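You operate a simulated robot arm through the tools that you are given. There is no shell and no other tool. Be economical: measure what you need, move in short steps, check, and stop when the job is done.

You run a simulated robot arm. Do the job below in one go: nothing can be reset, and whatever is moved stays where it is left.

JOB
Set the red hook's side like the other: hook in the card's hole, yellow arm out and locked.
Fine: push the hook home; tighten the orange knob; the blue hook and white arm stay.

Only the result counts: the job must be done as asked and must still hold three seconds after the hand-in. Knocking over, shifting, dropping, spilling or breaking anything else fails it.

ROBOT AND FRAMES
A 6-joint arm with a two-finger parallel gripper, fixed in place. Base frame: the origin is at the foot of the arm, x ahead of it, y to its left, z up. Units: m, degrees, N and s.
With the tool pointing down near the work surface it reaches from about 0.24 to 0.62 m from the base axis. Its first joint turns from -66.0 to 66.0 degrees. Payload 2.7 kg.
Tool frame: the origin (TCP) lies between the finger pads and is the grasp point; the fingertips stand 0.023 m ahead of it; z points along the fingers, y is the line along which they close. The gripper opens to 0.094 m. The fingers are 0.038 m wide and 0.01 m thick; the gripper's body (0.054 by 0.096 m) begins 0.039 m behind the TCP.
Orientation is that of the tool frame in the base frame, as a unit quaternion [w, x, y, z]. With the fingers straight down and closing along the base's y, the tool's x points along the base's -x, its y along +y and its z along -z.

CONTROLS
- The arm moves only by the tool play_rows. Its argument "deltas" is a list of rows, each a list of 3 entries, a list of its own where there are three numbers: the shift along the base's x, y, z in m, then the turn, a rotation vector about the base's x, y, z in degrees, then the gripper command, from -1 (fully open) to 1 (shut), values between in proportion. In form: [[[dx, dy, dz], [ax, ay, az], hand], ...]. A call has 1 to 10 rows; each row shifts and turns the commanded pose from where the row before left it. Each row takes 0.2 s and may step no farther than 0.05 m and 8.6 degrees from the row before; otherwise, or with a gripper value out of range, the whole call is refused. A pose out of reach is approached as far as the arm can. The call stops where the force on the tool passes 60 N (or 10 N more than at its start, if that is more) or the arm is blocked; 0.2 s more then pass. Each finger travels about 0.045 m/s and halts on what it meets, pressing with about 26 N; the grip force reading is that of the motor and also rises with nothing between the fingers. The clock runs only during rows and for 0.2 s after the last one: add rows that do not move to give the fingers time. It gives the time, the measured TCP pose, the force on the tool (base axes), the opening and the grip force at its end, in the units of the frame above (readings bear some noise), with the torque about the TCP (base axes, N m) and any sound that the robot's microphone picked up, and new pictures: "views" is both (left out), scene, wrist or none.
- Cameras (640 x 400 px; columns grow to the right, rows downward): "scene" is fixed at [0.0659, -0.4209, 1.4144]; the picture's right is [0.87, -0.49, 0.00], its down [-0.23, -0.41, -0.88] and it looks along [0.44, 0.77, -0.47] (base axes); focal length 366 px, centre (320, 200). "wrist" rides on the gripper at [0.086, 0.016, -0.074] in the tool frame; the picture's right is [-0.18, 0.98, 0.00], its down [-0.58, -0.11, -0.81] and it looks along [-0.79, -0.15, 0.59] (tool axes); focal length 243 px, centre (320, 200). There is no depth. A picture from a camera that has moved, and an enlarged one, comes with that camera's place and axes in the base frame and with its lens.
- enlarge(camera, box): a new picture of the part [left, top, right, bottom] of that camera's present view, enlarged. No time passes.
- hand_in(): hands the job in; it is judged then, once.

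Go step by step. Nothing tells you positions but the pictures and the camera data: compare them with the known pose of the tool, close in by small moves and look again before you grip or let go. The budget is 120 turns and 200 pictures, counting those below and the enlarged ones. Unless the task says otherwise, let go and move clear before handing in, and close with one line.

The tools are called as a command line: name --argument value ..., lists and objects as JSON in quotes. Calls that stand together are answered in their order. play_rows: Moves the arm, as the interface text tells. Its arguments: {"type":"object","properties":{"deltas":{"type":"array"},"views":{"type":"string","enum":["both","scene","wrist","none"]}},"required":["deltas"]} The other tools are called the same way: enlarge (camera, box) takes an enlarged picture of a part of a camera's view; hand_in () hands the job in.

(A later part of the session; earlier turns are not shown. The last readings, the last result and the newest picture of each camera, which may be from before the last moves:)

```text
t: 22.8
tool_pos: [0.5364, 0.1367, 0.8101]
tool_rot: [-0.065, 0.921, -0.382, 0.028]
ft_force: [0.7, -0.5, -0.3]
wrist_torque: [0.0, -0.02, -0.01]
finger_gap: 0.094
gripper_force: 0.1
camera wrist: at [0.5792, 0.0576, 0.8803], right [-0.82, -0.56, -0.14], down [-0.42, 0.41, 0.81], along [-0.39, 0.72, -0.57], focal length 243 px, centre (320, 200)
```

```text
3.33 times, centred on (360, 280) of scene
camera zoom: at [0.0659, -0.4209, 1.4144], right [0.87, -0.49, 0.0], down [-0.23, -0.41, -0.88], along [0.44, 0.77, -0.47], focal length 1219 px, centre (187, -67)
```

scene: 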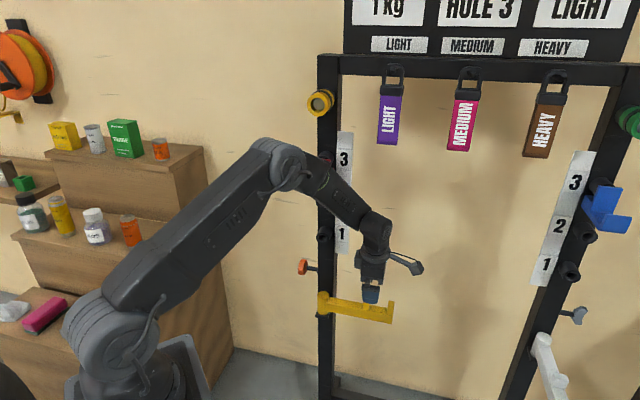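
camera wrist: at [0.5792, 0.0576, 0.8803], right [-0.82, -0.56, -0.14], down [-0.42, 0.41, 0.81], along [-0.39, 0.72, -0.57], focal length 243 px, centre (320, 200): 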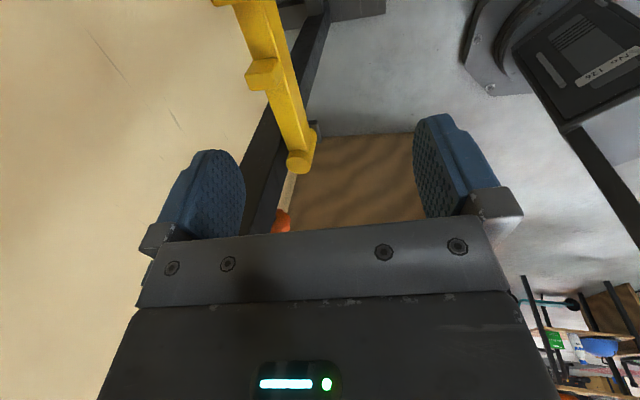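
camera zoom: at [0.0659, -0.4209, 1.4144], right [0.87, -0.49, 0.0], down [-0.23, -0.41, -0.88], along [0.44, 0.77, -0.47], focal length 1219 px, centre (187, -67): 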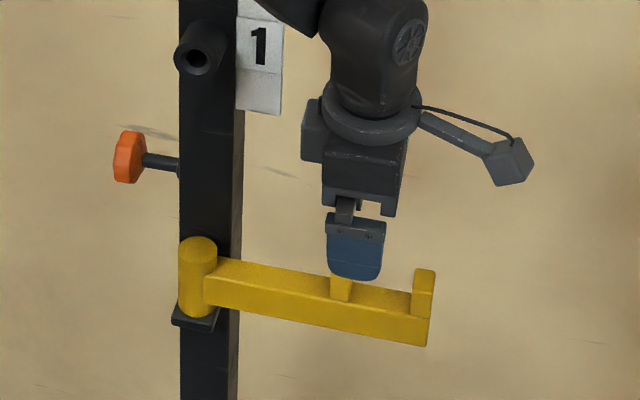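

Bar is about 0.022 m wide at n≈0.575, prongs to z≈0.64. Moving over the bar between the two prongs (u≈0.305), staying above it.

play_rows --deltas '[[[0.02, 0.013, -0.01], [0, 0, 0], -1], [[0.02, 0.013, -0.02], [0, 0, 0], -1], [[0.02, 0.013, -0.02], [0, 0, 0], -1], [[0.022, 0.0147, -0.02], [0, 0, 0], -1], [[0, 0, -0.02], [0, 0, 0], -1]]'

enlarge --camera "scene" --box '[280, 220, 440, 340]'

```text
t: 24.0
tool_pos: [0.6169, 0.1886, 0.7187]
tool_rot: [-0.064, 0.921, -0.383, 0.028]
ft_force: [-0.3, -0.3, -0.3]
wrist_torque: [0.0, 0.02, 0.0]
finger_gap: 0.0939
gripper_force: 0.1
camera wrist: at [0.659, 0.1108, 0.7894], right [-0.82, -0.56, -0.14], down [-0.41, 0.41, 0.81], along [-0.4, 0.72, -0.57], focal length 243 px, centre (320, 200)
```

scene: 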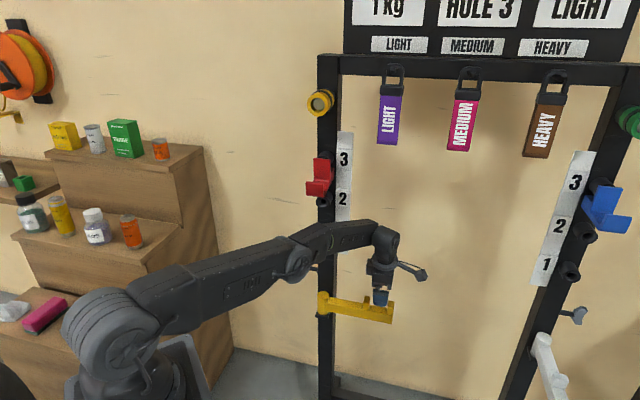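
wrist: 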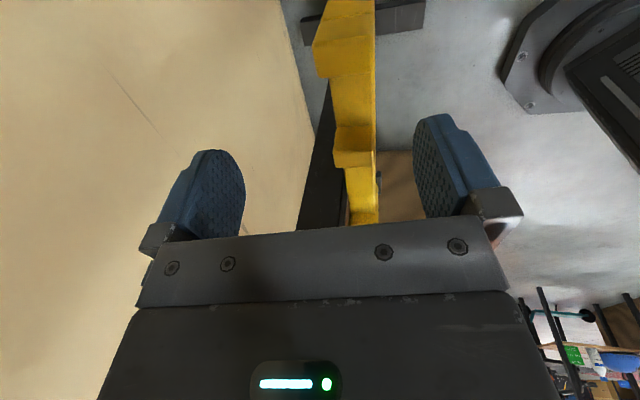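

```text
3.33 times, centred on (360, 280) of scene
camera zoom: at [0.0659, -0.4209, 1.4144], right [0.87, -0.49, 0.0], down [-0.23, -0.41, -0.88], along [0.44, 0.77, -0.47], focal length 1219 px, centre (187, -67)
```

zoom: 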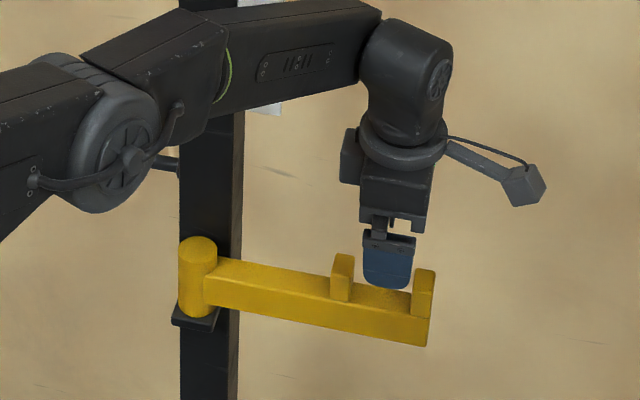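

Straddling position looks right. Lower over the bar.

play_rows --deltas '[[[0, 0, -0.025], [0, 0, 0], -1], [[0, 0, -0.025], [0, 0, 0], -1], [[0, 0, -0.025], [0, 0, 0], -1], [[0, 0, -0.02], [0, 0, 0], -1]]'

enlarge --camera "scene" --box '[280, 220, 440, 340]'

```text
t: 25.0
tool_pos: [0.5905, 0.1794, 0.6354]
tool_rot: [-0.065, 0.921, -0.382, 0.03]
ft_force: [0.1, -0.6, 0.0]
wrist_torque: [-0.01, -0.03, -0.03]
finger_gap: 0.094
gripper_force: 0.0
out of reach, approached as far as the arm can: row 1, 2, 3, 4
camera wrist: at [0.6341, 0.1011, 0.7069], right [-0.82, -0.56, -0.14], down [-0.42, 0.41, 0.81], along [-0.39, 0.72, -0.57], focal length 243 px, centre (320, 200)
```

scene: 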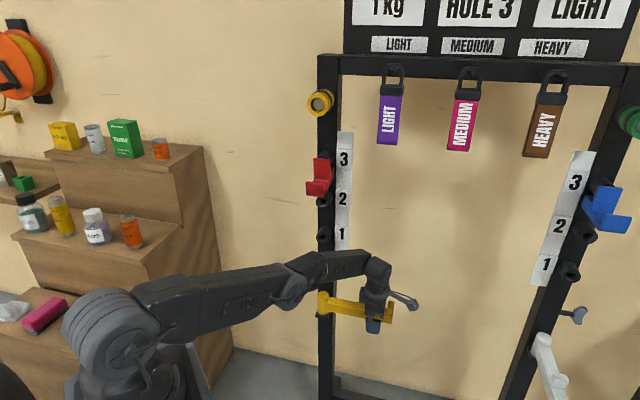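
wrist: 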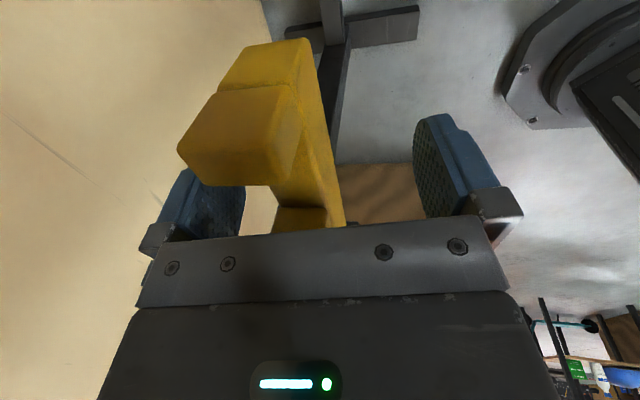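

```text
3.33 times, centred on (360, 280) of scene
camera zoom: at [0.0659, -0.4209, 1.4144], right [0.87, -0.49, 0.0], down [-0.23, -0.41, -0.88], along [0.44, 0.77, -0.47], focal length 1219 px, centre (187, -67)
```

zoom: 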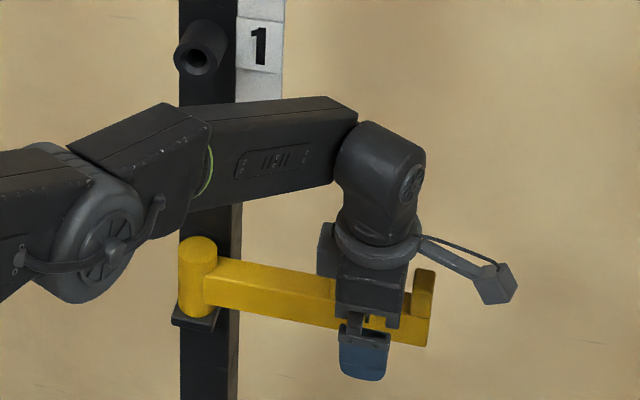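

The vertical pose is at the reach limit there. I'll lift off and use the stretch between the pivot and the middle prong (u≈0.205), with more lean for reach.

play_rows --deltas '[[[0, 0, 0.04], [0, 0, 0], -1], [[0, 0, 0.04], [0, 0, 0], -1], [[0, 0, 0], [5.3, -5.3, 0], -1], [[0, 0, 0], [5.3, -5.3, 0], -1]]' --views "scene"

```text
t: 26.0
tool_pos: [0.5915, 0.1797, 0.717]
tool_rot: [-0.185, 0.905, -0.376, 0.079]
ft_force: [-0.4, 0.2, -0.6]
wrist_torque: [0.03, 0.02, 0.01]
finger_gap: 0.094
gripper_force: 0.1
```

scene: 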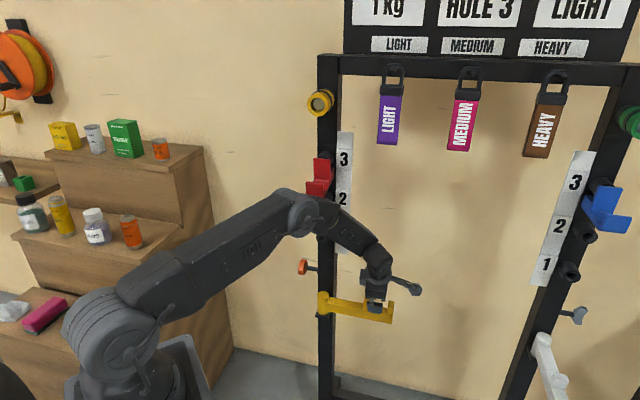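

play_rows --deltas '[[[-0.0155, 0.025, 0], [0, 0, 0], -1], [[-0.0155, 0.025, 0], [0, 0, 0], -1], [[-0.0155, 0.025, -0.017], [0, 0, 0], -1]]'

enlarge --camera "scene" --box '[280, 200, 440, 340]'

enlarge --camera "wrist" --box '[190, 0, 430, 230]'

```text
t: 26.8
tool_pos: [0.5445, 0.2545, 0.6981]
tool_rot: [-0.185, 0.905, -0.376, 0.078]
ft_force: [0.9, -0.2, -0.2]
wrist_torque: [-0.02, 0.01, 0.02]
finger_gap: 0.0939
gripper_force: 0.1
camera wrist: at [0.5742, 0.1635, 0.7602], right [-0.77, -0.51, -0.39], down [-0.57, 0.26, 0.78], along [-0.3, 0.82, -0.49], focal length 243 px, centre (320, 200)
```

scene: 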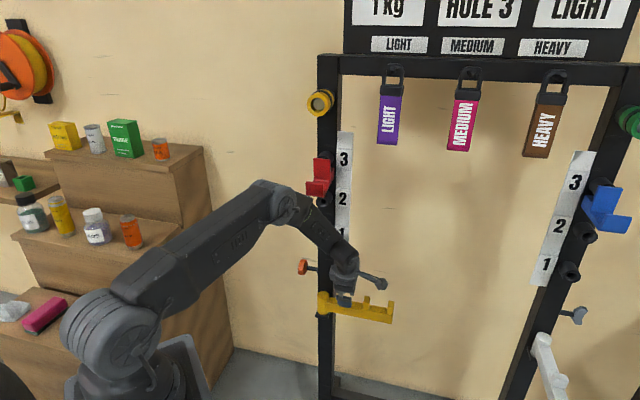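
wrist: 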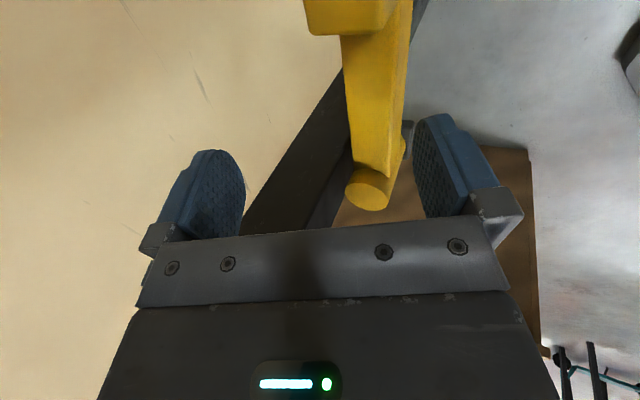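

```text
2.86 times, centred on (360, 270) of scene
camera zoom: at [0.0658, -0.421, 1.4144], right [0.87, -0.49, 0.0], down [-0.23, -0.41, -0.88], along [0.44, 0.77, -0.47], focal length 1045 px, centre (206, 0)
```

zoom: 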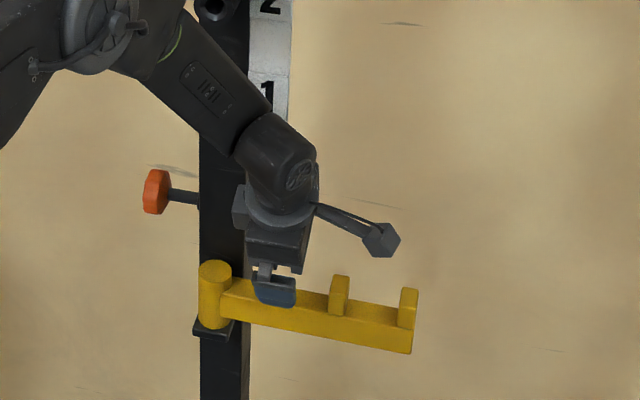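

```text
1.74 times, centred on (310, 115) of wrist
camera zoom: at [0.5742, 0.1635, 0.7602], right [-0.77, -0.51, -0.39], down [-0.57, 0.26, 0.78], along [-0.3, 0.82, -0.49], focal length 422 px, centre (337, 348)
```

zoom: 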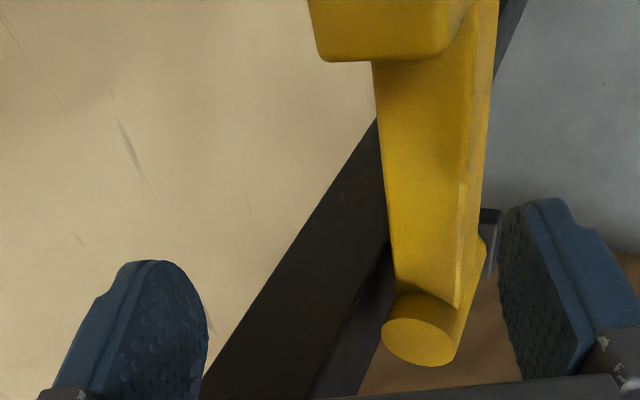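

play_rows --deltas '[[[0, 0, -0.025], [0, 0, 0], -1], [[0, 0, -0.025], [0, 0, 0], -1], [[0, 0, -0.025], [0, 0, 0], -1], [[0, 0, -0.025], [0, 0, 0], -1]]'

enlarge --camera "scene" --box '[280, 200, 440, 340]'

enlarge --camera "wrist" --box '[120, 0, 500, 230]'

```text
t: 27.8
tool_pos: [0.5445, 0.2564, 0.6009]
tool_rot: [-0.183, 0.905, -0.376, 0.077]
ft_force: [-34.4, -20.6, 46.5]
wrist_torque: [0.89, 0.45, 0.83]
finger_gap: 0.094
gripper_force: 0.1
camera wrist: at [0.5755, 0.1646, 0.6623], right [-0.77, -0.51, -0.38], down [-0.56, 0.26, 0.78], along [-0.3, 0.82, -0.49], focal length 243 px, centre (320, 200)
```

scene: 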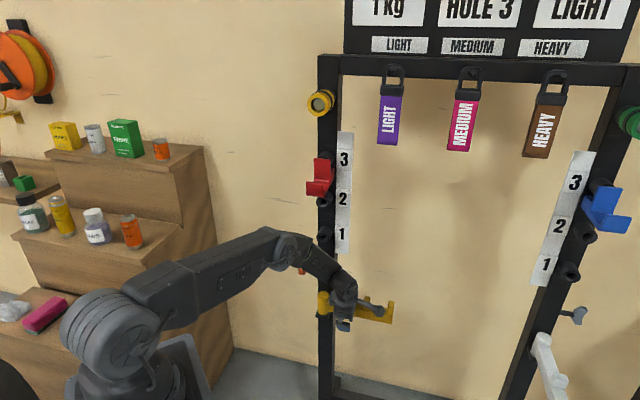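
wrist: 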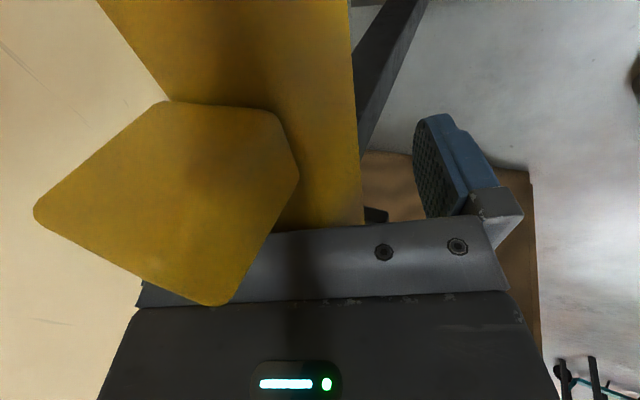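

```text
2.86 times, centred on (360, 270) of scene
camera zoom: at [0.0645, -0.4217, 1.4142], right [0.87, -0.49, 0.0], down [-0.23, -0.41, -0.88], along [0.44, 0.77, -0.47], focal length 1045 px, centre (206, 0)
```

zoom: 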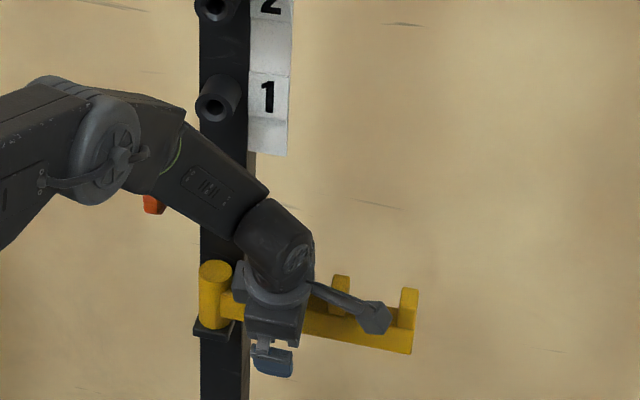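

```text
1.68 times, centred on (310, 115) of wrist
camera zoom: at [0.5755, 0.1646, 0.6623], right [-0.77, -0.51, -0.38], down [-0.56, 0.26, 0.78], along [-0.3, 0.82, -0.49], focal length 409 px, centre (337, 343)
```

zoom: 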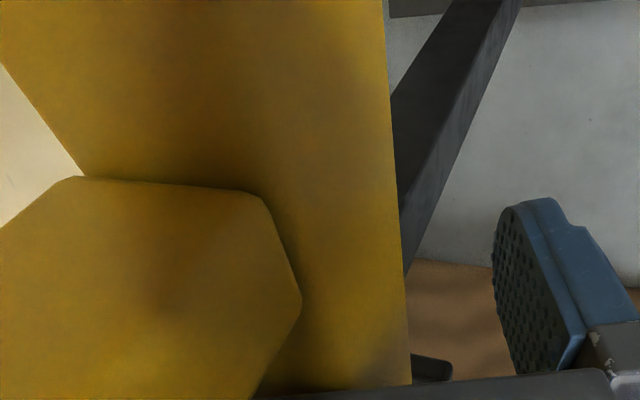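

Contact: the palm edge touched the middle prong. I'll lift and shift toward the pivot by 0.022 m before trying again.

play_rows --deltas '[[[0, 0, 0.03], [0, 0, 0], -1], [[0, 0, 0.03], [0, 0, 0], -1], [[-0.0155, 0.0155, 0], [0, 0, 0], -1], [[0, 0, 0], [0, 0, 0], -1]]'

enlarge --camera "scene" --box '[280, 200, 440, 340]'

enlarge --camera "wrist" --box '[120, 0, 500, 230]'

```text
t: 28.8
tool_pos: [0.5308, 0.265, 0.6582]
tool_rot: [-0.184, 0.903, -0.381, 0.078]
ft_force: [0.5, -0.7, -0.2]
wrist_torque: [0.02, 0.03, -0.02]
finger_gap: 0.0938
gripper_force: 0.1
camera wrist: at [0.5608, 0.1736, 0.7194], right [-0.78, -0.5, -0.38], down [-0.56, 0.27, 0.78], along [-0.29, 0.82, -0.49], focal length 243 px, centre (320, 200)
```

scene: 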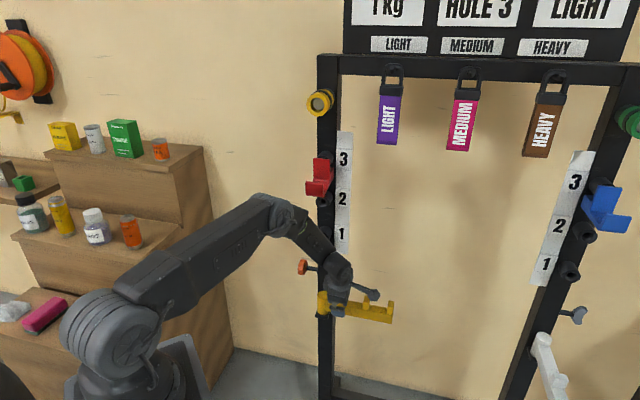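
wrist: 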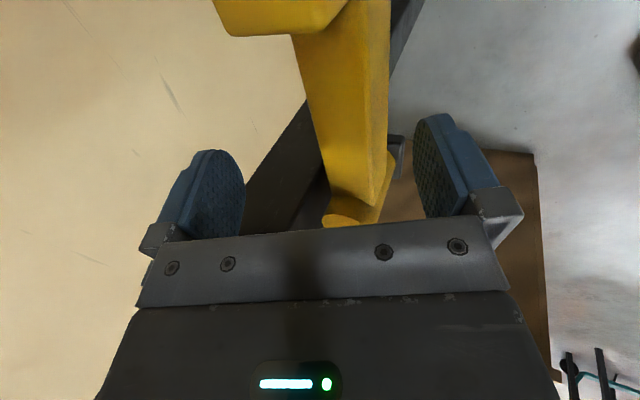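

```text
2.86 times, centred on (360, 270) of scene
camera zoom: at [0.0664, -0.4217, 1.4141], right [0.87, -0.49, 0.0], down [-0.23, -0.41, -0.88], along [0.44, 0.77, -0.47], focal length 1045 px, centre (206, 0)
```

zoom: 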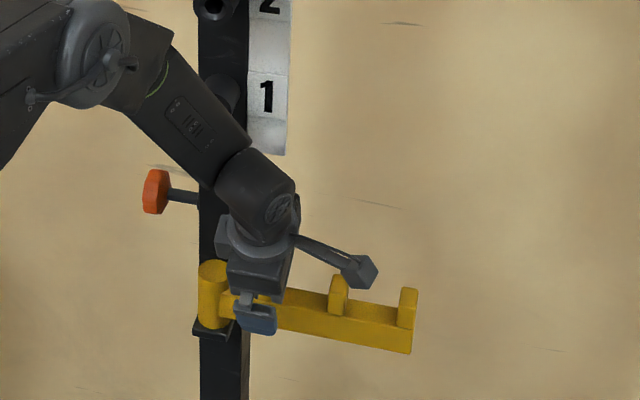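

```text
1.68 times, centred on (310, 115) of wrist
camera zoom: at [0.5608, 0.1736, 0.7194], right [-0.78, -0.5, -0.38], down [-0.56, 0.27, 0.78], along [-0.29, 0.82, -0.49], focal length 409 px, centre (337, 343)
```

zoom: 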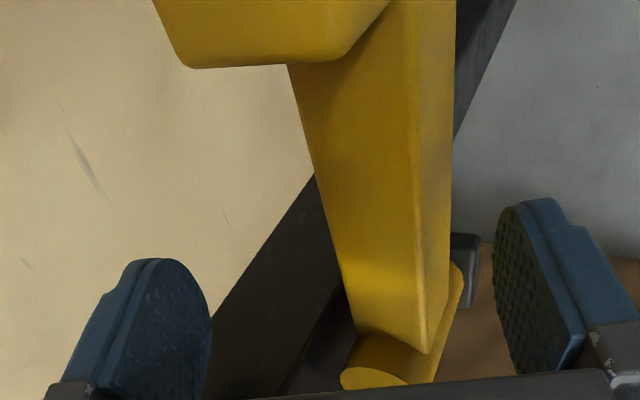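

Refined: bar top z≈0.626, prong tops z≈0.66. Now u≈0.188, palm should clear the prong. Descend in small steps to z≈0.607.

play_rows --deltas '[[[0, 0, -0.017], [0, 0, 0], -1], [[0, 0, -0.017], [0, 0, 0], -1], [[0, 0, -0.017], [0, 0, 0], -1]]'

enlarge --camera "scene" --box '[300, 240, 420, 340]'

```text
t: 29.6
tool_pos: [0.5282, 0.2722, 0.6097]
tool_rot: [-0.185, 0.905, -0.376, 0.078]
ft_force: [-10.6, -16.8, 30.2]
wrist_torque: [1.5, 1.38, 0.51]
finger_gap: 0.0941
gripper_force: 0.0
camera wrist: at [0.5593, 0.1797, 0.6707], right [-0.77, -0.51, -0.39], down [-0.56, 0.26, 0.78], along [-0.3, 0.82, -0.49], focal length 243 px, centre (320, 200)
```

scene: 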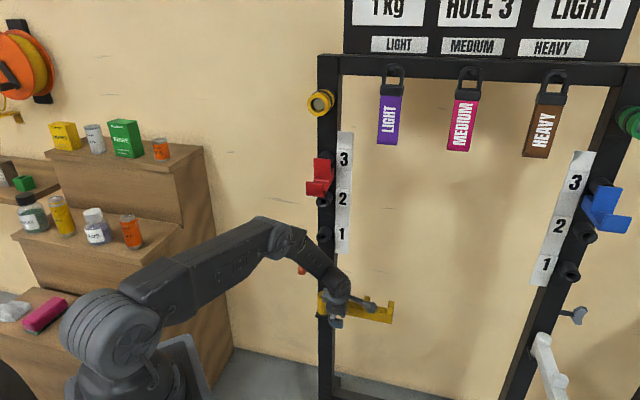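
wrist: 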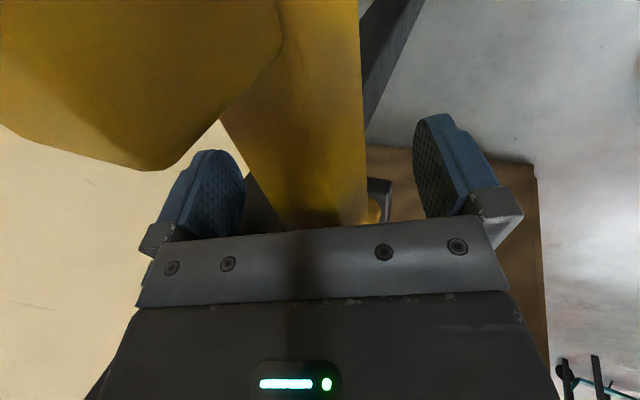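

```text
4.00 times, centred on (360, 290) of scene
camera zoom: at [0.0652, -0.4215, 1.4143], right [0.87, -0.49, 0.0], down [-0.23, -0.41, -0.88], along [0.44, 0.77, -0.47], focal length 1463 px, centre (160, -160)
```

zoom: 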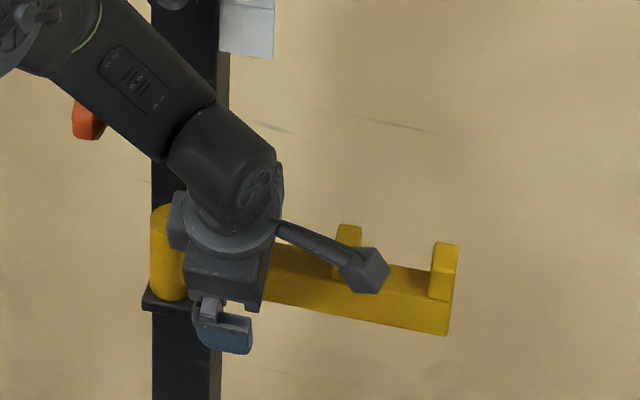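

Still touching (torque says on the sleeve side), so this gap is too tight. Plan: straddle the middle prong itself from above (prong top 0.66), which needs less depth.

play_rows --deltas '[[[0, 0, 0.03], [0, 0, 0], -1], [[0, 0, 0.03], [0, 0, 0], -1], [[0, 0, 0.03], [0, 0, 0], -1], [[0.02, -0.02, 0], [0, 0, 0], -1], [[0.02, -0.02, 0], [0, 0, 0], -1], [[0.0185, -0.0195, 0], [0, 0, 0], -1]]'

enlarge --camera "scene" --box '[300, 240, 420, 340]'

enlarge --camera "wrist" --box '[120, 0, 500, 230]'

```text
t: 31.0
tool_pos: [0.5888, 0.2097, 0.6991]
tool_rot: [-0.184, 0.905, -0.376, 0.078]
ft_force: [-0.6, -0.5, 0.0]
wrist_torque: [0.01, 0.0, 0.01]
finger_gap: 0.0943
gripper_force: 0.1
camera wrist: at [0.6192, 0.119, 0.7603], right [-0.77, -0.51, -0.39], down [-0.57, 0.26, 0.78], along [-0.3, 0.82, -0.49], focal length 243 px, centre (320, 200)
```

scene: 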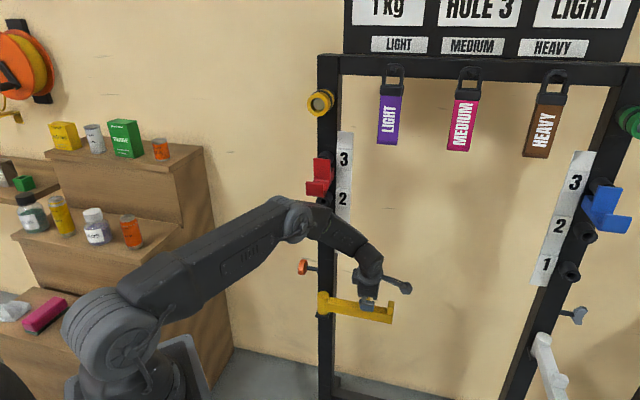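
wrist: 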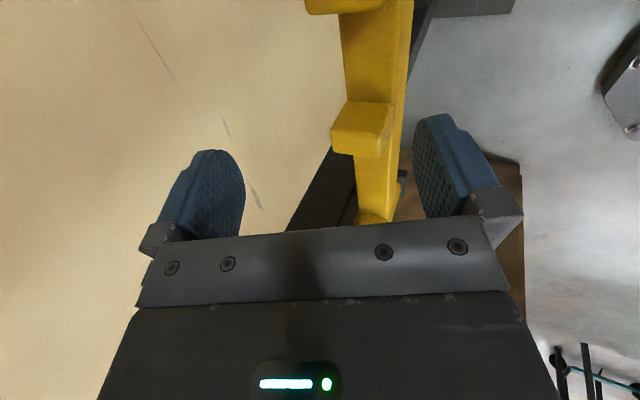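

```text
4.00 times, centred on (360, 290) of scene
camera zoom: at [0.0659, -0.4209, 1.4144], right [0.87, -0.49, 0.0], down [-0.23, -0.41, -0.88], along [0.44, 0.77, -0.47], focal length 1463 px, centre (160, -160)
```

zoom: 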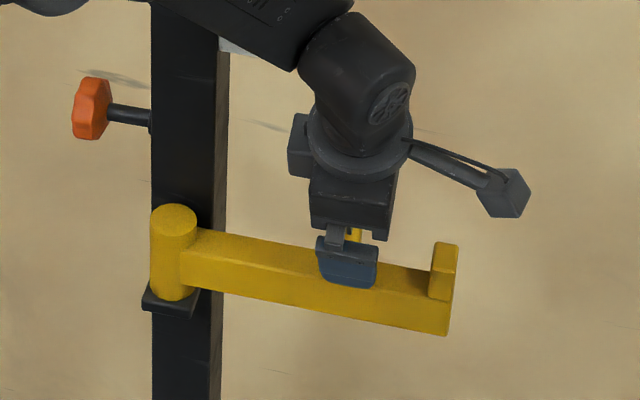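

```text
1.68 times, centred on (310, 115) of wrist
camera zoom: at [0.6192, 0.119, 0.7603], right [-0.77, -0.51, -0.39], down [-0.57, 0.26, 0.78], along [-0.3, 0.82, -0.49], focal length 409 px, centre (337, 343)
```

zoom: 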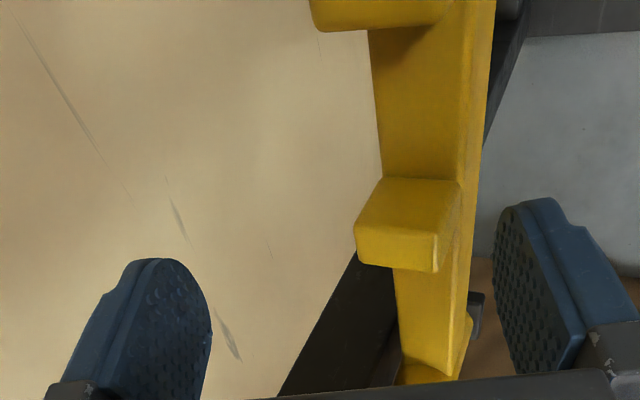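

Aligned over the middle prong. Descend gently to z≈0.625.

play_rows --deltas '[[[0, 0, -0.025], [0, 0, 0], -1], [[0, 0, -0.025], [0, 0, 0], -1], [[0, 0, -0.015], [0, 0, 0], -1], [[0, 0, -0.009], [0, 0, 0], -1]]'

enlarge --camera "scene" --box '[300, 240, 420, 340]'

```text
t: 32.0
tool_pos: [0.5878, 0.2103, 0.6297]
tool_rot: [-0.184, 0.905, -0.376, 0.075]
ft_force: [-31.8, -12.3, 30.0]
wrist_torque: [0.1, -0.56, -0.1]
finger_gap: 0.094
gripper_force: 0.1
stopped in row 4: the force on the tool passed its limit at 82 N (the readings are from after the stop); the commanded pose is now the measured one
camera wrist: at [0.6193, 0.1197, 0.6918], right [-0.77, -0.51, -0.38], down [-0.56, 0.26, 0.79], along [-0.3, 0.82, -0.49], focal length 243 px, centre (320, 200)
```

scene: 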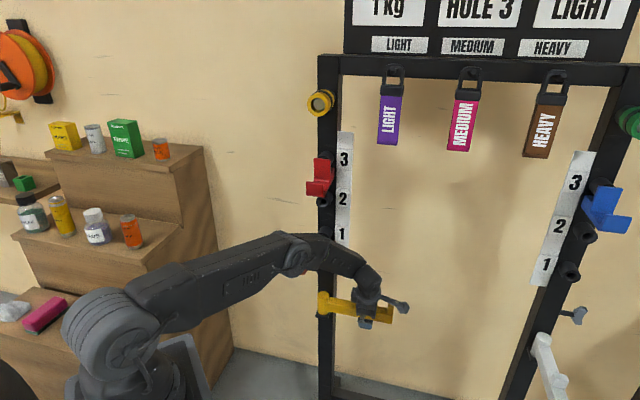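
wrist: 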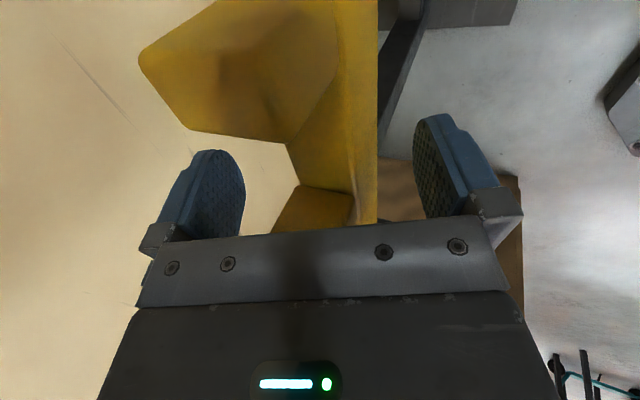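

```text
4.00 times, centred on (360, 290) of scene
camera zoom: at [0.0647, -0.4214, 1.4143], right [0.87, -0.49, 0.0], down [-0.23, -0.41, -0.88], along [0.44, 0.77, -0.47], focal length 1463 px, centre (160, -160)
```

zoom: 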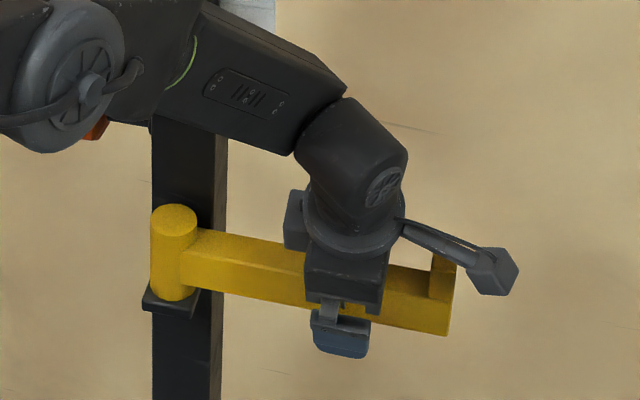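

The palm touched the prong's top (≈z 0.664), so fingers already straddle the prong. I'll relieve 5 mm up, centre, and partly close (loose cage) around the prong.

play_rows --deltas '[[[0, 0, 0.005], [0, 0, 0], -1], [[0.005, 0.005, 0], [0, 0, 0], -1], [[0, 0, 0], [0, 0, 0], 0.05], [[0, 0, 0], [0, 0, 0], 0.05], [[0, 0, 0], [0, 0, 0], 0.05], [[0, 0, 0], [0, 0, 0], 0.05]]'

enlarge --camera "wrist" --box '[120, 0, 500, 230]'

```text
t: 33.4
tool_pos: [0.5897, 0.2123, 0.6321]
tool_rot: [-0.179, 0.906, -0.376, 0.072]
ft_force: [-31.6, -34.4, 18.6]
wrist_torque: [-1.83, 0.79, 0.85]
finger_gap: 0.0655
gripper_force: 23.3
camera wrist: at [0.6225, 0.1215, 0.6931], right [-0.77, -0.51, -0.37], down [-0.55, 0.26, 0.79], along [-0.31, 0.82, -0.49], focal length 243 px, centre (320, 200)
```

scene: 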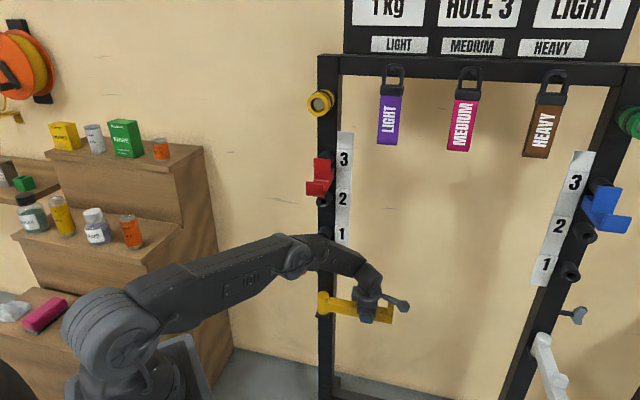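
wrist: 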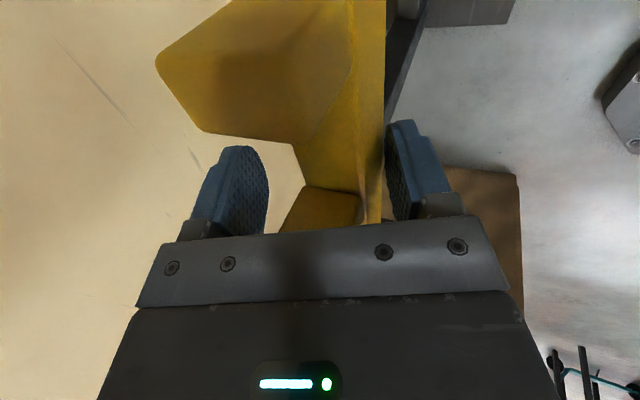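

```text
1.68 times, centred on (310, 115) of wrist
camera zoom: at [0.6225, 0.1215, 0.6931], right [-0.77, -0.51, -0.37], down [-0.55, 0.26, 0.79], along [-0.31, 0.82, -0.49], focal length 409 px, centre (337, 343)
```

zoom: 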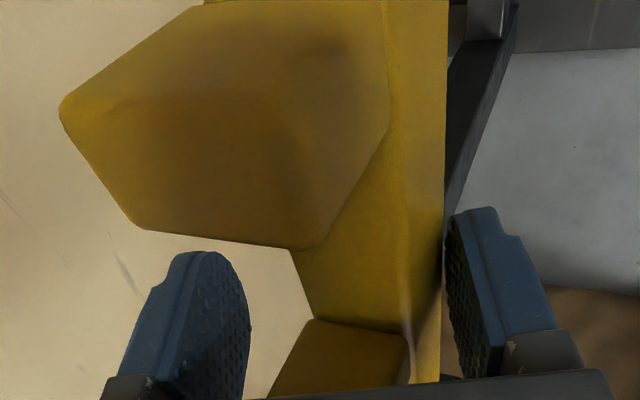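

The front finger met the bar's front face (so the bar is ~0.015 m nearer than I assumed). I'll shift the tool out by 0.015 m with the gap held at about 0.065.

play_rows --deltas '[[[-0.004, -0.004, 0.002], [0, 0, 0], -0.39], [[-0.004, -0.004, 0], [0, 0, 0], -0.39], [[-0.003, -0.003, 0], [0, 0, 0], -0.39], [[0, 0, 0], [0, 0, 0], -0.39]]'

enlarge --camera "wrist" --box '[120, 0, 500, 230]'

```text
t: 34.4
tool_pos: [0.5838, 0.2066, 0.6366]
tool_rot: [-0.185, 0.905, -0.376, 0.077]
ft_force: [-0.9, 0.5, -0.4]
wrist_torque: [0.0, -0.01, -0.01]
finger_gap: 0.0652
gripper_force: 0.0
camera wrist: at [0.6144, 0.1145, 0.6989], right [-0.77, -0.51, -0.39], down [-0.56, 0.26, 0.78], along [-0.3, 0.82, -0.49], focal length 243 px, centre (320, 200)
```

scene: 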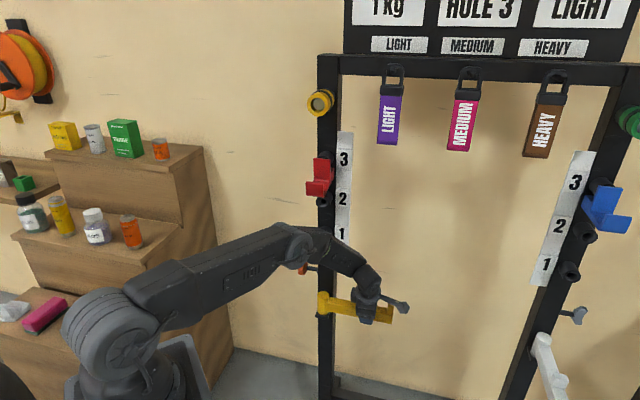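
wrist: 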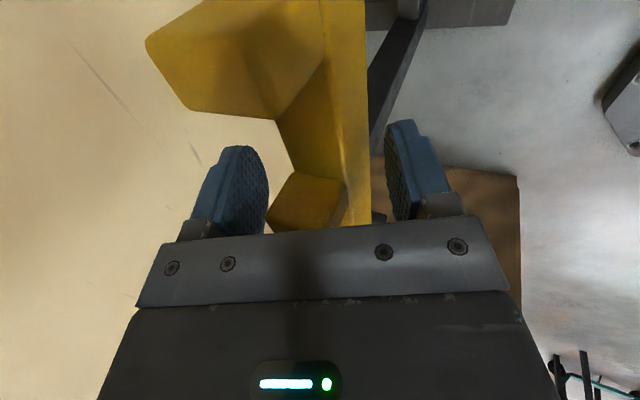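

```text
1.68 times, centred on (310, 115) of wrist
camera zoom: at [0.6144, 0.1145, 0.6989], right [-0.77, -0.51, -0.39], down [-0.56, 0.26, 0.78], along [-0.3, 0.82, -0.49], focal length 409 px, centre (337, 343)
```

zoom: 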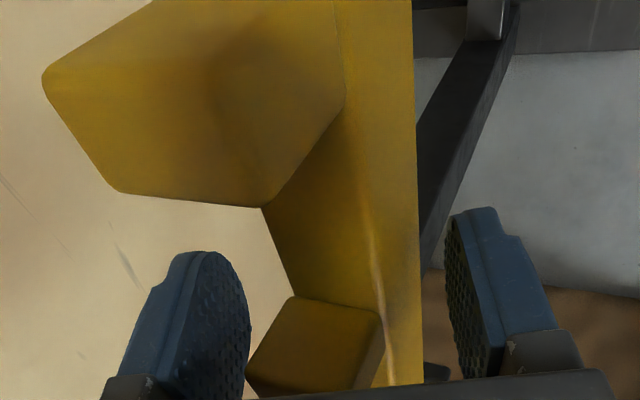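

Caged without contact. Begin swinging along the arc, yawing with it; three steps then check.

play_rows --deltas '[[[-0.0141, -0.0113, 0], [0, 0, -7.5], -0.39], [[-0.0154, -0.0093, 0], [0, 0, -7.5], -0.39], [[-0.0165, -0.0073, 0], [0, 0, -7.5], -0.39]]'

enlarge --camera "scene" --box '[280, 220, 440, 340]'

```text
t: 35.2
tool_pos: [0.5364, 0.1786, 0.6375]
tool_rot: [-0.165, 0.814, -0.545, 0.111]
ft_force: [1.9, -0.3, -0.7]
wrist_torque: [0.04, 0.05, 0.0]
finger_gap: 0.066
gripper_force: 0.6
camera wrist: at [0.53, 0.0818, 0.6978], right [-0.91, -0.18, -0.38], down [-0.42, 0.45, 0.78], along [0.04, 0.87, -0.49], focal length 243 px, centre (320, 200)
```

scene: 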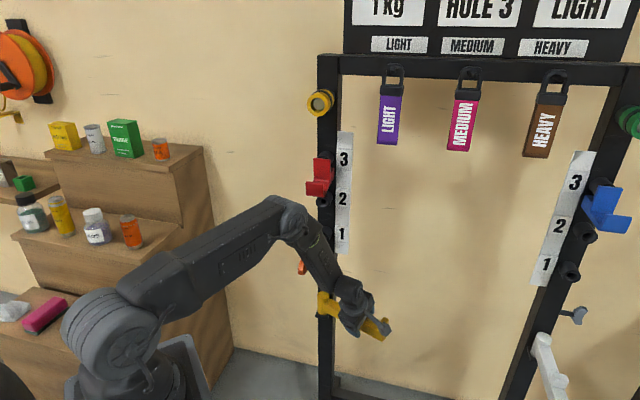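
wrist: 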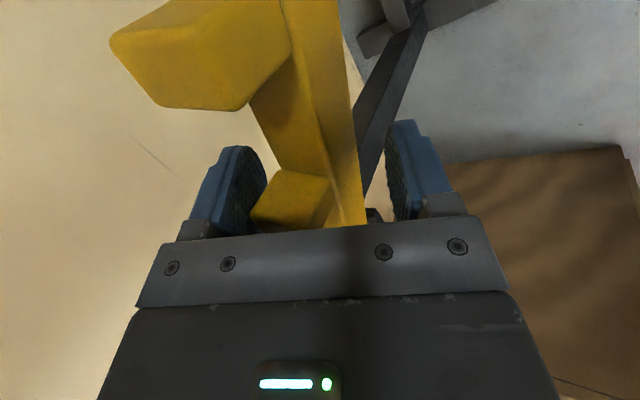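

```text
3.33 times, centred on (360, 280) of scene
camera zoom: at [0.0659, -0.4209, 1.4144], right [0.87, -0.49, 0.0], down [-0.23, -0.41, -0.88], along [0.44, 0.77, -0.47], focal length 1219 px, centre (187, -67)
```

zoom: 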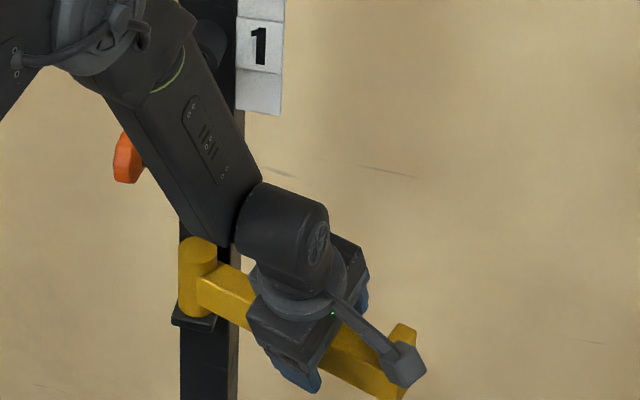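

The arm swings freely with almost no force. Continue the arc.

play_rows --deltas '[[[-0.0173, -0.005, 0], [0, 0, -7.5], -0.39], [[-0.0178, -0.0028, 0], [0, 0, -7.5], -0.39], [[-0.018, -0.0004, 0], [0, 0, -7.5], -0.39], [[-0.0179, 0.002, 0], [0, 0, -7.5], -0.39]]'

enlarge --camera "scene" --box '[260, 220, 420, 360]'

```text
t: 36.2
tool_pos: [0.5346, 0.1599, 0.6396]
tool_rot: [-0.172, 0.795, -0.571, 0.111]
ft_force: [1.5, 1.4, 1.3]
wrist_torque: [0.02, 0.01, -0.02]
finger_gap: 0.0668
gripper_force: 1.0
out of reach, approached as far as the arm can: row 1, 2, 3, 4
camera wrist: at [0.5222, 0.0634, 0.6995], right [-0.91, -0.11, -0.39], down [-0.39, 0.46, 0.79], along [0.09, 0.88, -0.47], focal length 243 px, centre (320, 200)
```

scene: 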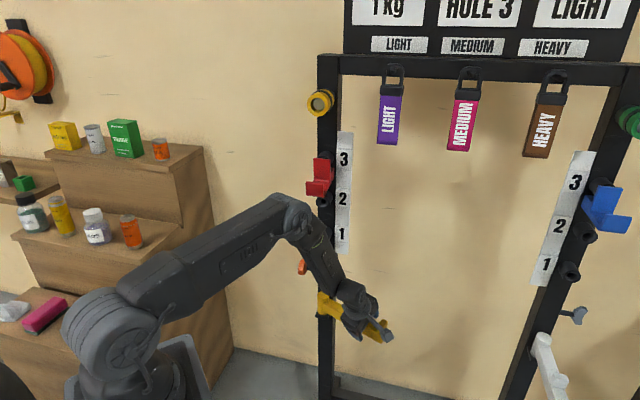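
wrist: 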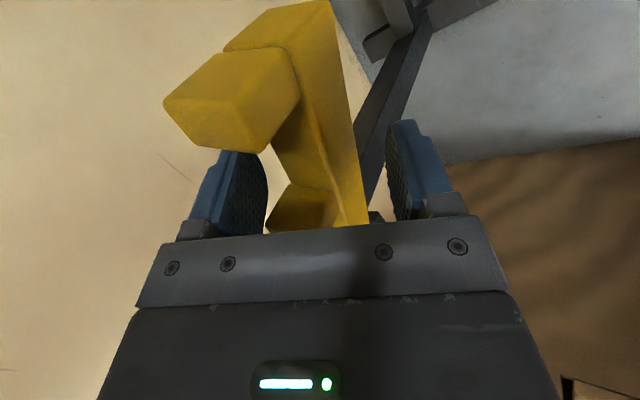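

```text
2.86 times, centred on (340, 290) of scene
camera zoom: at [0.0659, -0.4209, 1.4144], right [0.87, -0.49, 0.0], down [-0.23, -0.41, -0.88], along [0.44, 0.77, -0.47], focal length 1045 px, centre (263, -57)
```

zoom: 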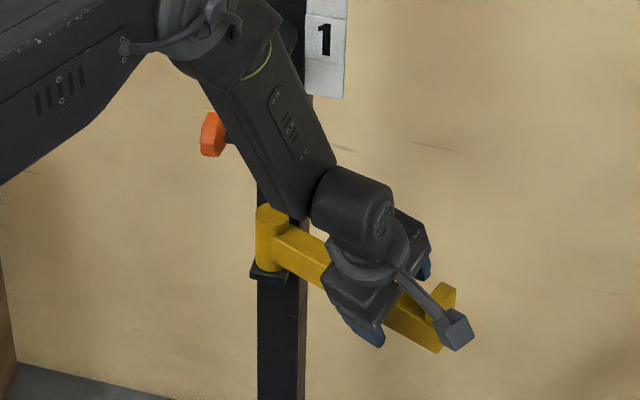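

Wrist limits block further yaw here with that lean. The arm has swung about 30°. I'll open, lift clear, re-orient as I had for the hook, then push the bar sideways the rest of the way from its inner side.

play_rows --deltas '[[[0, 0, 0], [0, 0, 0], -1], [[0, 0, 0], [0, 0, 0], -1], [[0, 0, 0.03], [0, 0, 0], -1], [[0, 0, 0.04], [0, 0, 0], -1], [[0, 0, 0.045], [0, 0, 0], -1], [[0, 0, 0.045], [0, 0, 0], -1], [[0, 0, 0.045], [0, 0, 0], -1]]'

enlarge --camera "scene" --box '[260, 220, 420, 360]'

```text
t: 37.8
tool_pos: [0.5363, 0.1601, 0.8454]
tool_rot: [-0.17, 0.796, -0.571, 0.111]
ft_force: [1.2, -1.2, 0.4]
wrist_torque: [-0.01, 0.0, -0.01]
finger_gap: 0.0939
gripper_force: 0.1
camera wrist: at [0.5228, 0.0628, 0.9043], right [-0.91, -0.11, -0.39], down [-0.39, 0.46, 0.79], along [0.09, 0.88, -0.47], focal length 243 px, centre (320, 200)
```

scene: 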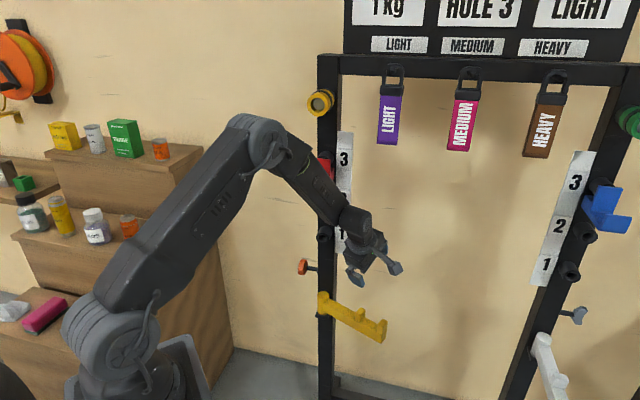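
wrist: 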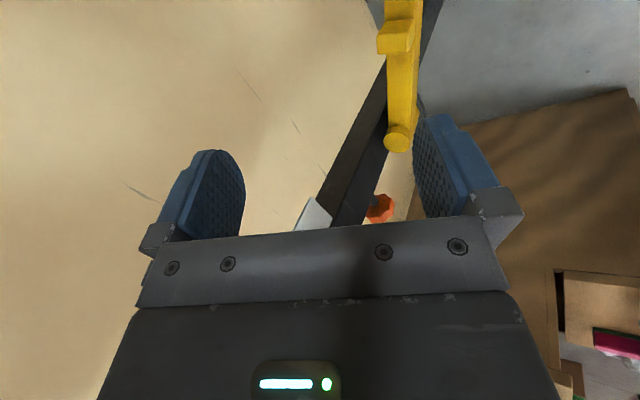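

```text
2.86 times, centred on (340, 290) of scene
camera zoom: at [0.0659, -0.4209, 1.4144], right [0.87, -0.49, 0.0], down [-0.23, -0.41, -0.88], along [0.44, 0.77, -0.47], focal length 1045 px, centre (263, -57)
```

zoom: 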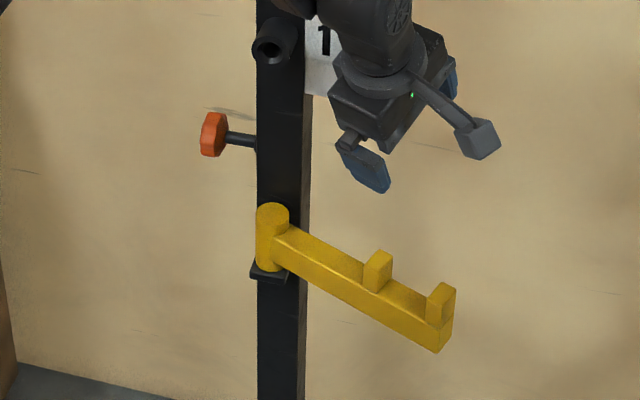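

The bar is at ~22° and stays where left. Re-orient now.

play_rows --deltas '[[[-0.01, 0, 0.01], [-2.88, 7.3, 0], -1], [[-0.01, 0, 0.01], [-2.88, 7.3, 0], -1], [[-0.01, 0, 0.01], [-2.88, 7.3, 0], -1], [[0, 0, 0], [0, 0, -8], -1], [[0, 0, 0], [0, 0, -8], -1], [[0, 0, 0], [0, 0, -8], -1], [[0, 0, 0], [0, 0, -8], -1], [[0, 0, 0], [0, 0, -8], -1], [[0, 0, 0], [0, 0, -8], -1], [[0, 0, 0], [0, 0, -8], -1]]' --views "none"

play_rows --deltas '[[[0, 0, 0], [0, 0, -8], 1], [[0, 0, 0], [5.3, -5.3, 0], 1], [[0, 0, 0], [5.3, -5.3, 0], 1], [[0, 0, 0], [5.3, -5.3, 0], 1], [[0, 0, 0], [5.3, -5.3, 0], 1], [[0, 0, 0], [5.3, -5.3, 0], 1], [[0, 0, 0], [5.3, -5.3, 0], 1]]'

```text
t: 40.0
tool_pos: [0.5054, 0.1599, 0.8759]
tool_rot: [-0.001, -0.443, 0.897, -0.001]
ft_force: [-0.2, 0.4, -0.4]
wrist_torque: [0.0, -0.03, 0.0]
finger_gap: 0.0941
gripper_force: 0.0
```

```text
t: 41.6
tool_pos: [0.5048, 0.1593, 0.8755]
tool_rot: [0.352, -0.35, 0.855, 0.146]
ft_force: [-0.3, -0.1, 0.3]
wrist_torque: [0.02, -0.01, 0.01]
finger_gap: 0.0
gripper_force: 26.2
camera wrist: at [0.4142, 0.092, 0.866], right [-0.6, 0.79, 0.13], down [-0.03, -0.19, 0.98], along [0.8, 0.58, 0.14], focal length 243 px, centre (320, 200)
```

scene: 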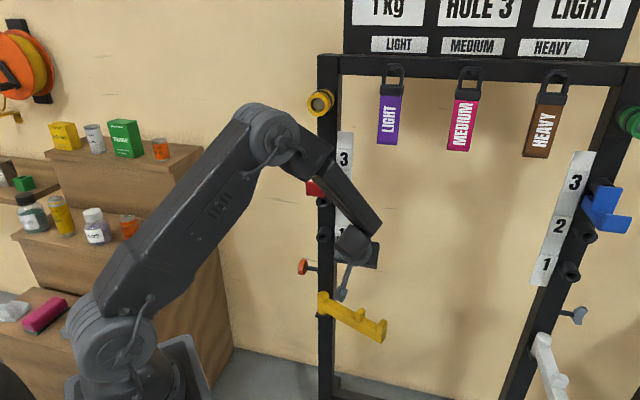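
wrist: 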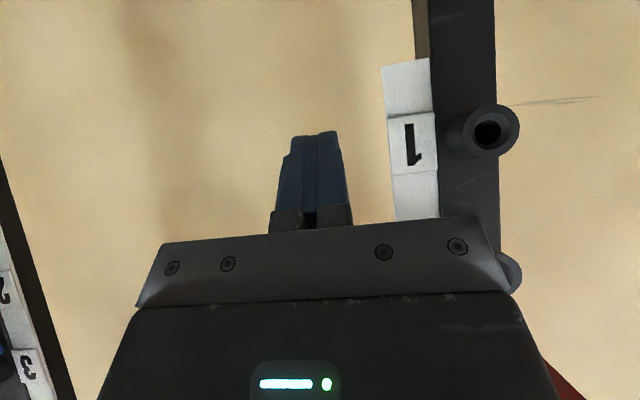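

Fingers closed as a pusher. I'll steepen a bit, move past the bar to the far side of its end prong (staying high), then look.

play_rows --deltas '[[[0.027, -0.0054, -0.01], [-4.7, 4.7, 0], 1], [[0.027, -0.0054, -0.01], [-4.7, 4.7, 0], 1], [[0.027, -0.0054, -0.02], [-4.7, 4.7, 0], 1], [[0.026, -0.0052, -0.03], [0, 0, 0], 1], [[0, 0, -0.03], [0, 0, 0], 1]]'

enlarge --camera "scene" --box '[280, 220, 440, 360]'

```text
t: 42.8
tool_pos: [0.6102, 0.1383, 0.7762]
tool_rot: [0.2, -0.371, 0.903, 0.083]
ft_force: [-0.7, 0.1, -1.1]
wrist_torque: [0.0, 0.02, -0.02]
finger_gap: 0.0
gripper_force: 25.9
camera wrist: at [0.5232, 0.0731, 0.8051], right [-0.57, 0.82, 0.08], down [0.21, 0.05, 0.98], along [0.79, 0.58, -0.2], focal length 243 px, centre (320, 200)
```

scene: 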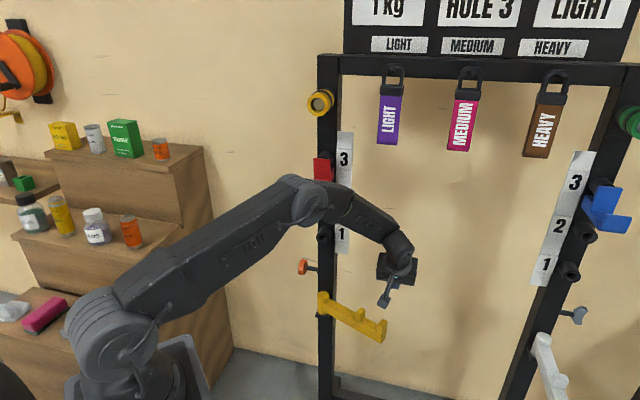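
wrist: 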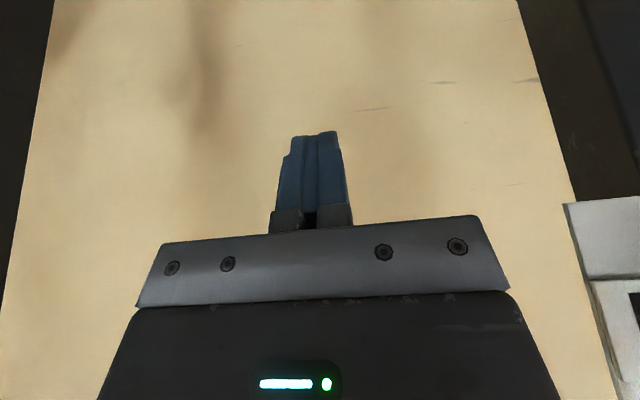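

```text
2.86 times, centred on (360, 290) of scene
camera zoom: at [0.0659, -0.4209, 1.4144], right [0.87, -0.49, 0.0], down [-0.23, -0.41, -0.88], along [0.44, 0.77, -0.47], focal length 1045 px, centre (206, -57)
```

zoom: 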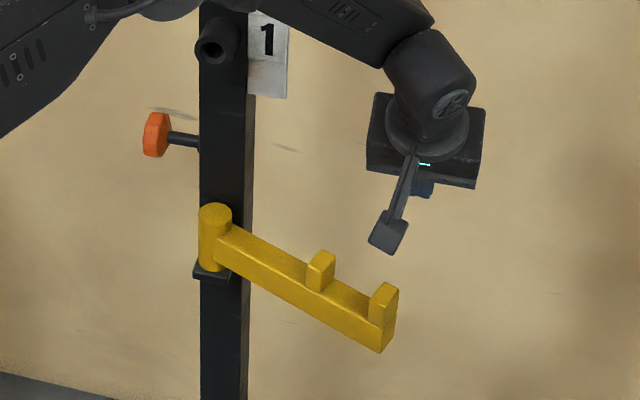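

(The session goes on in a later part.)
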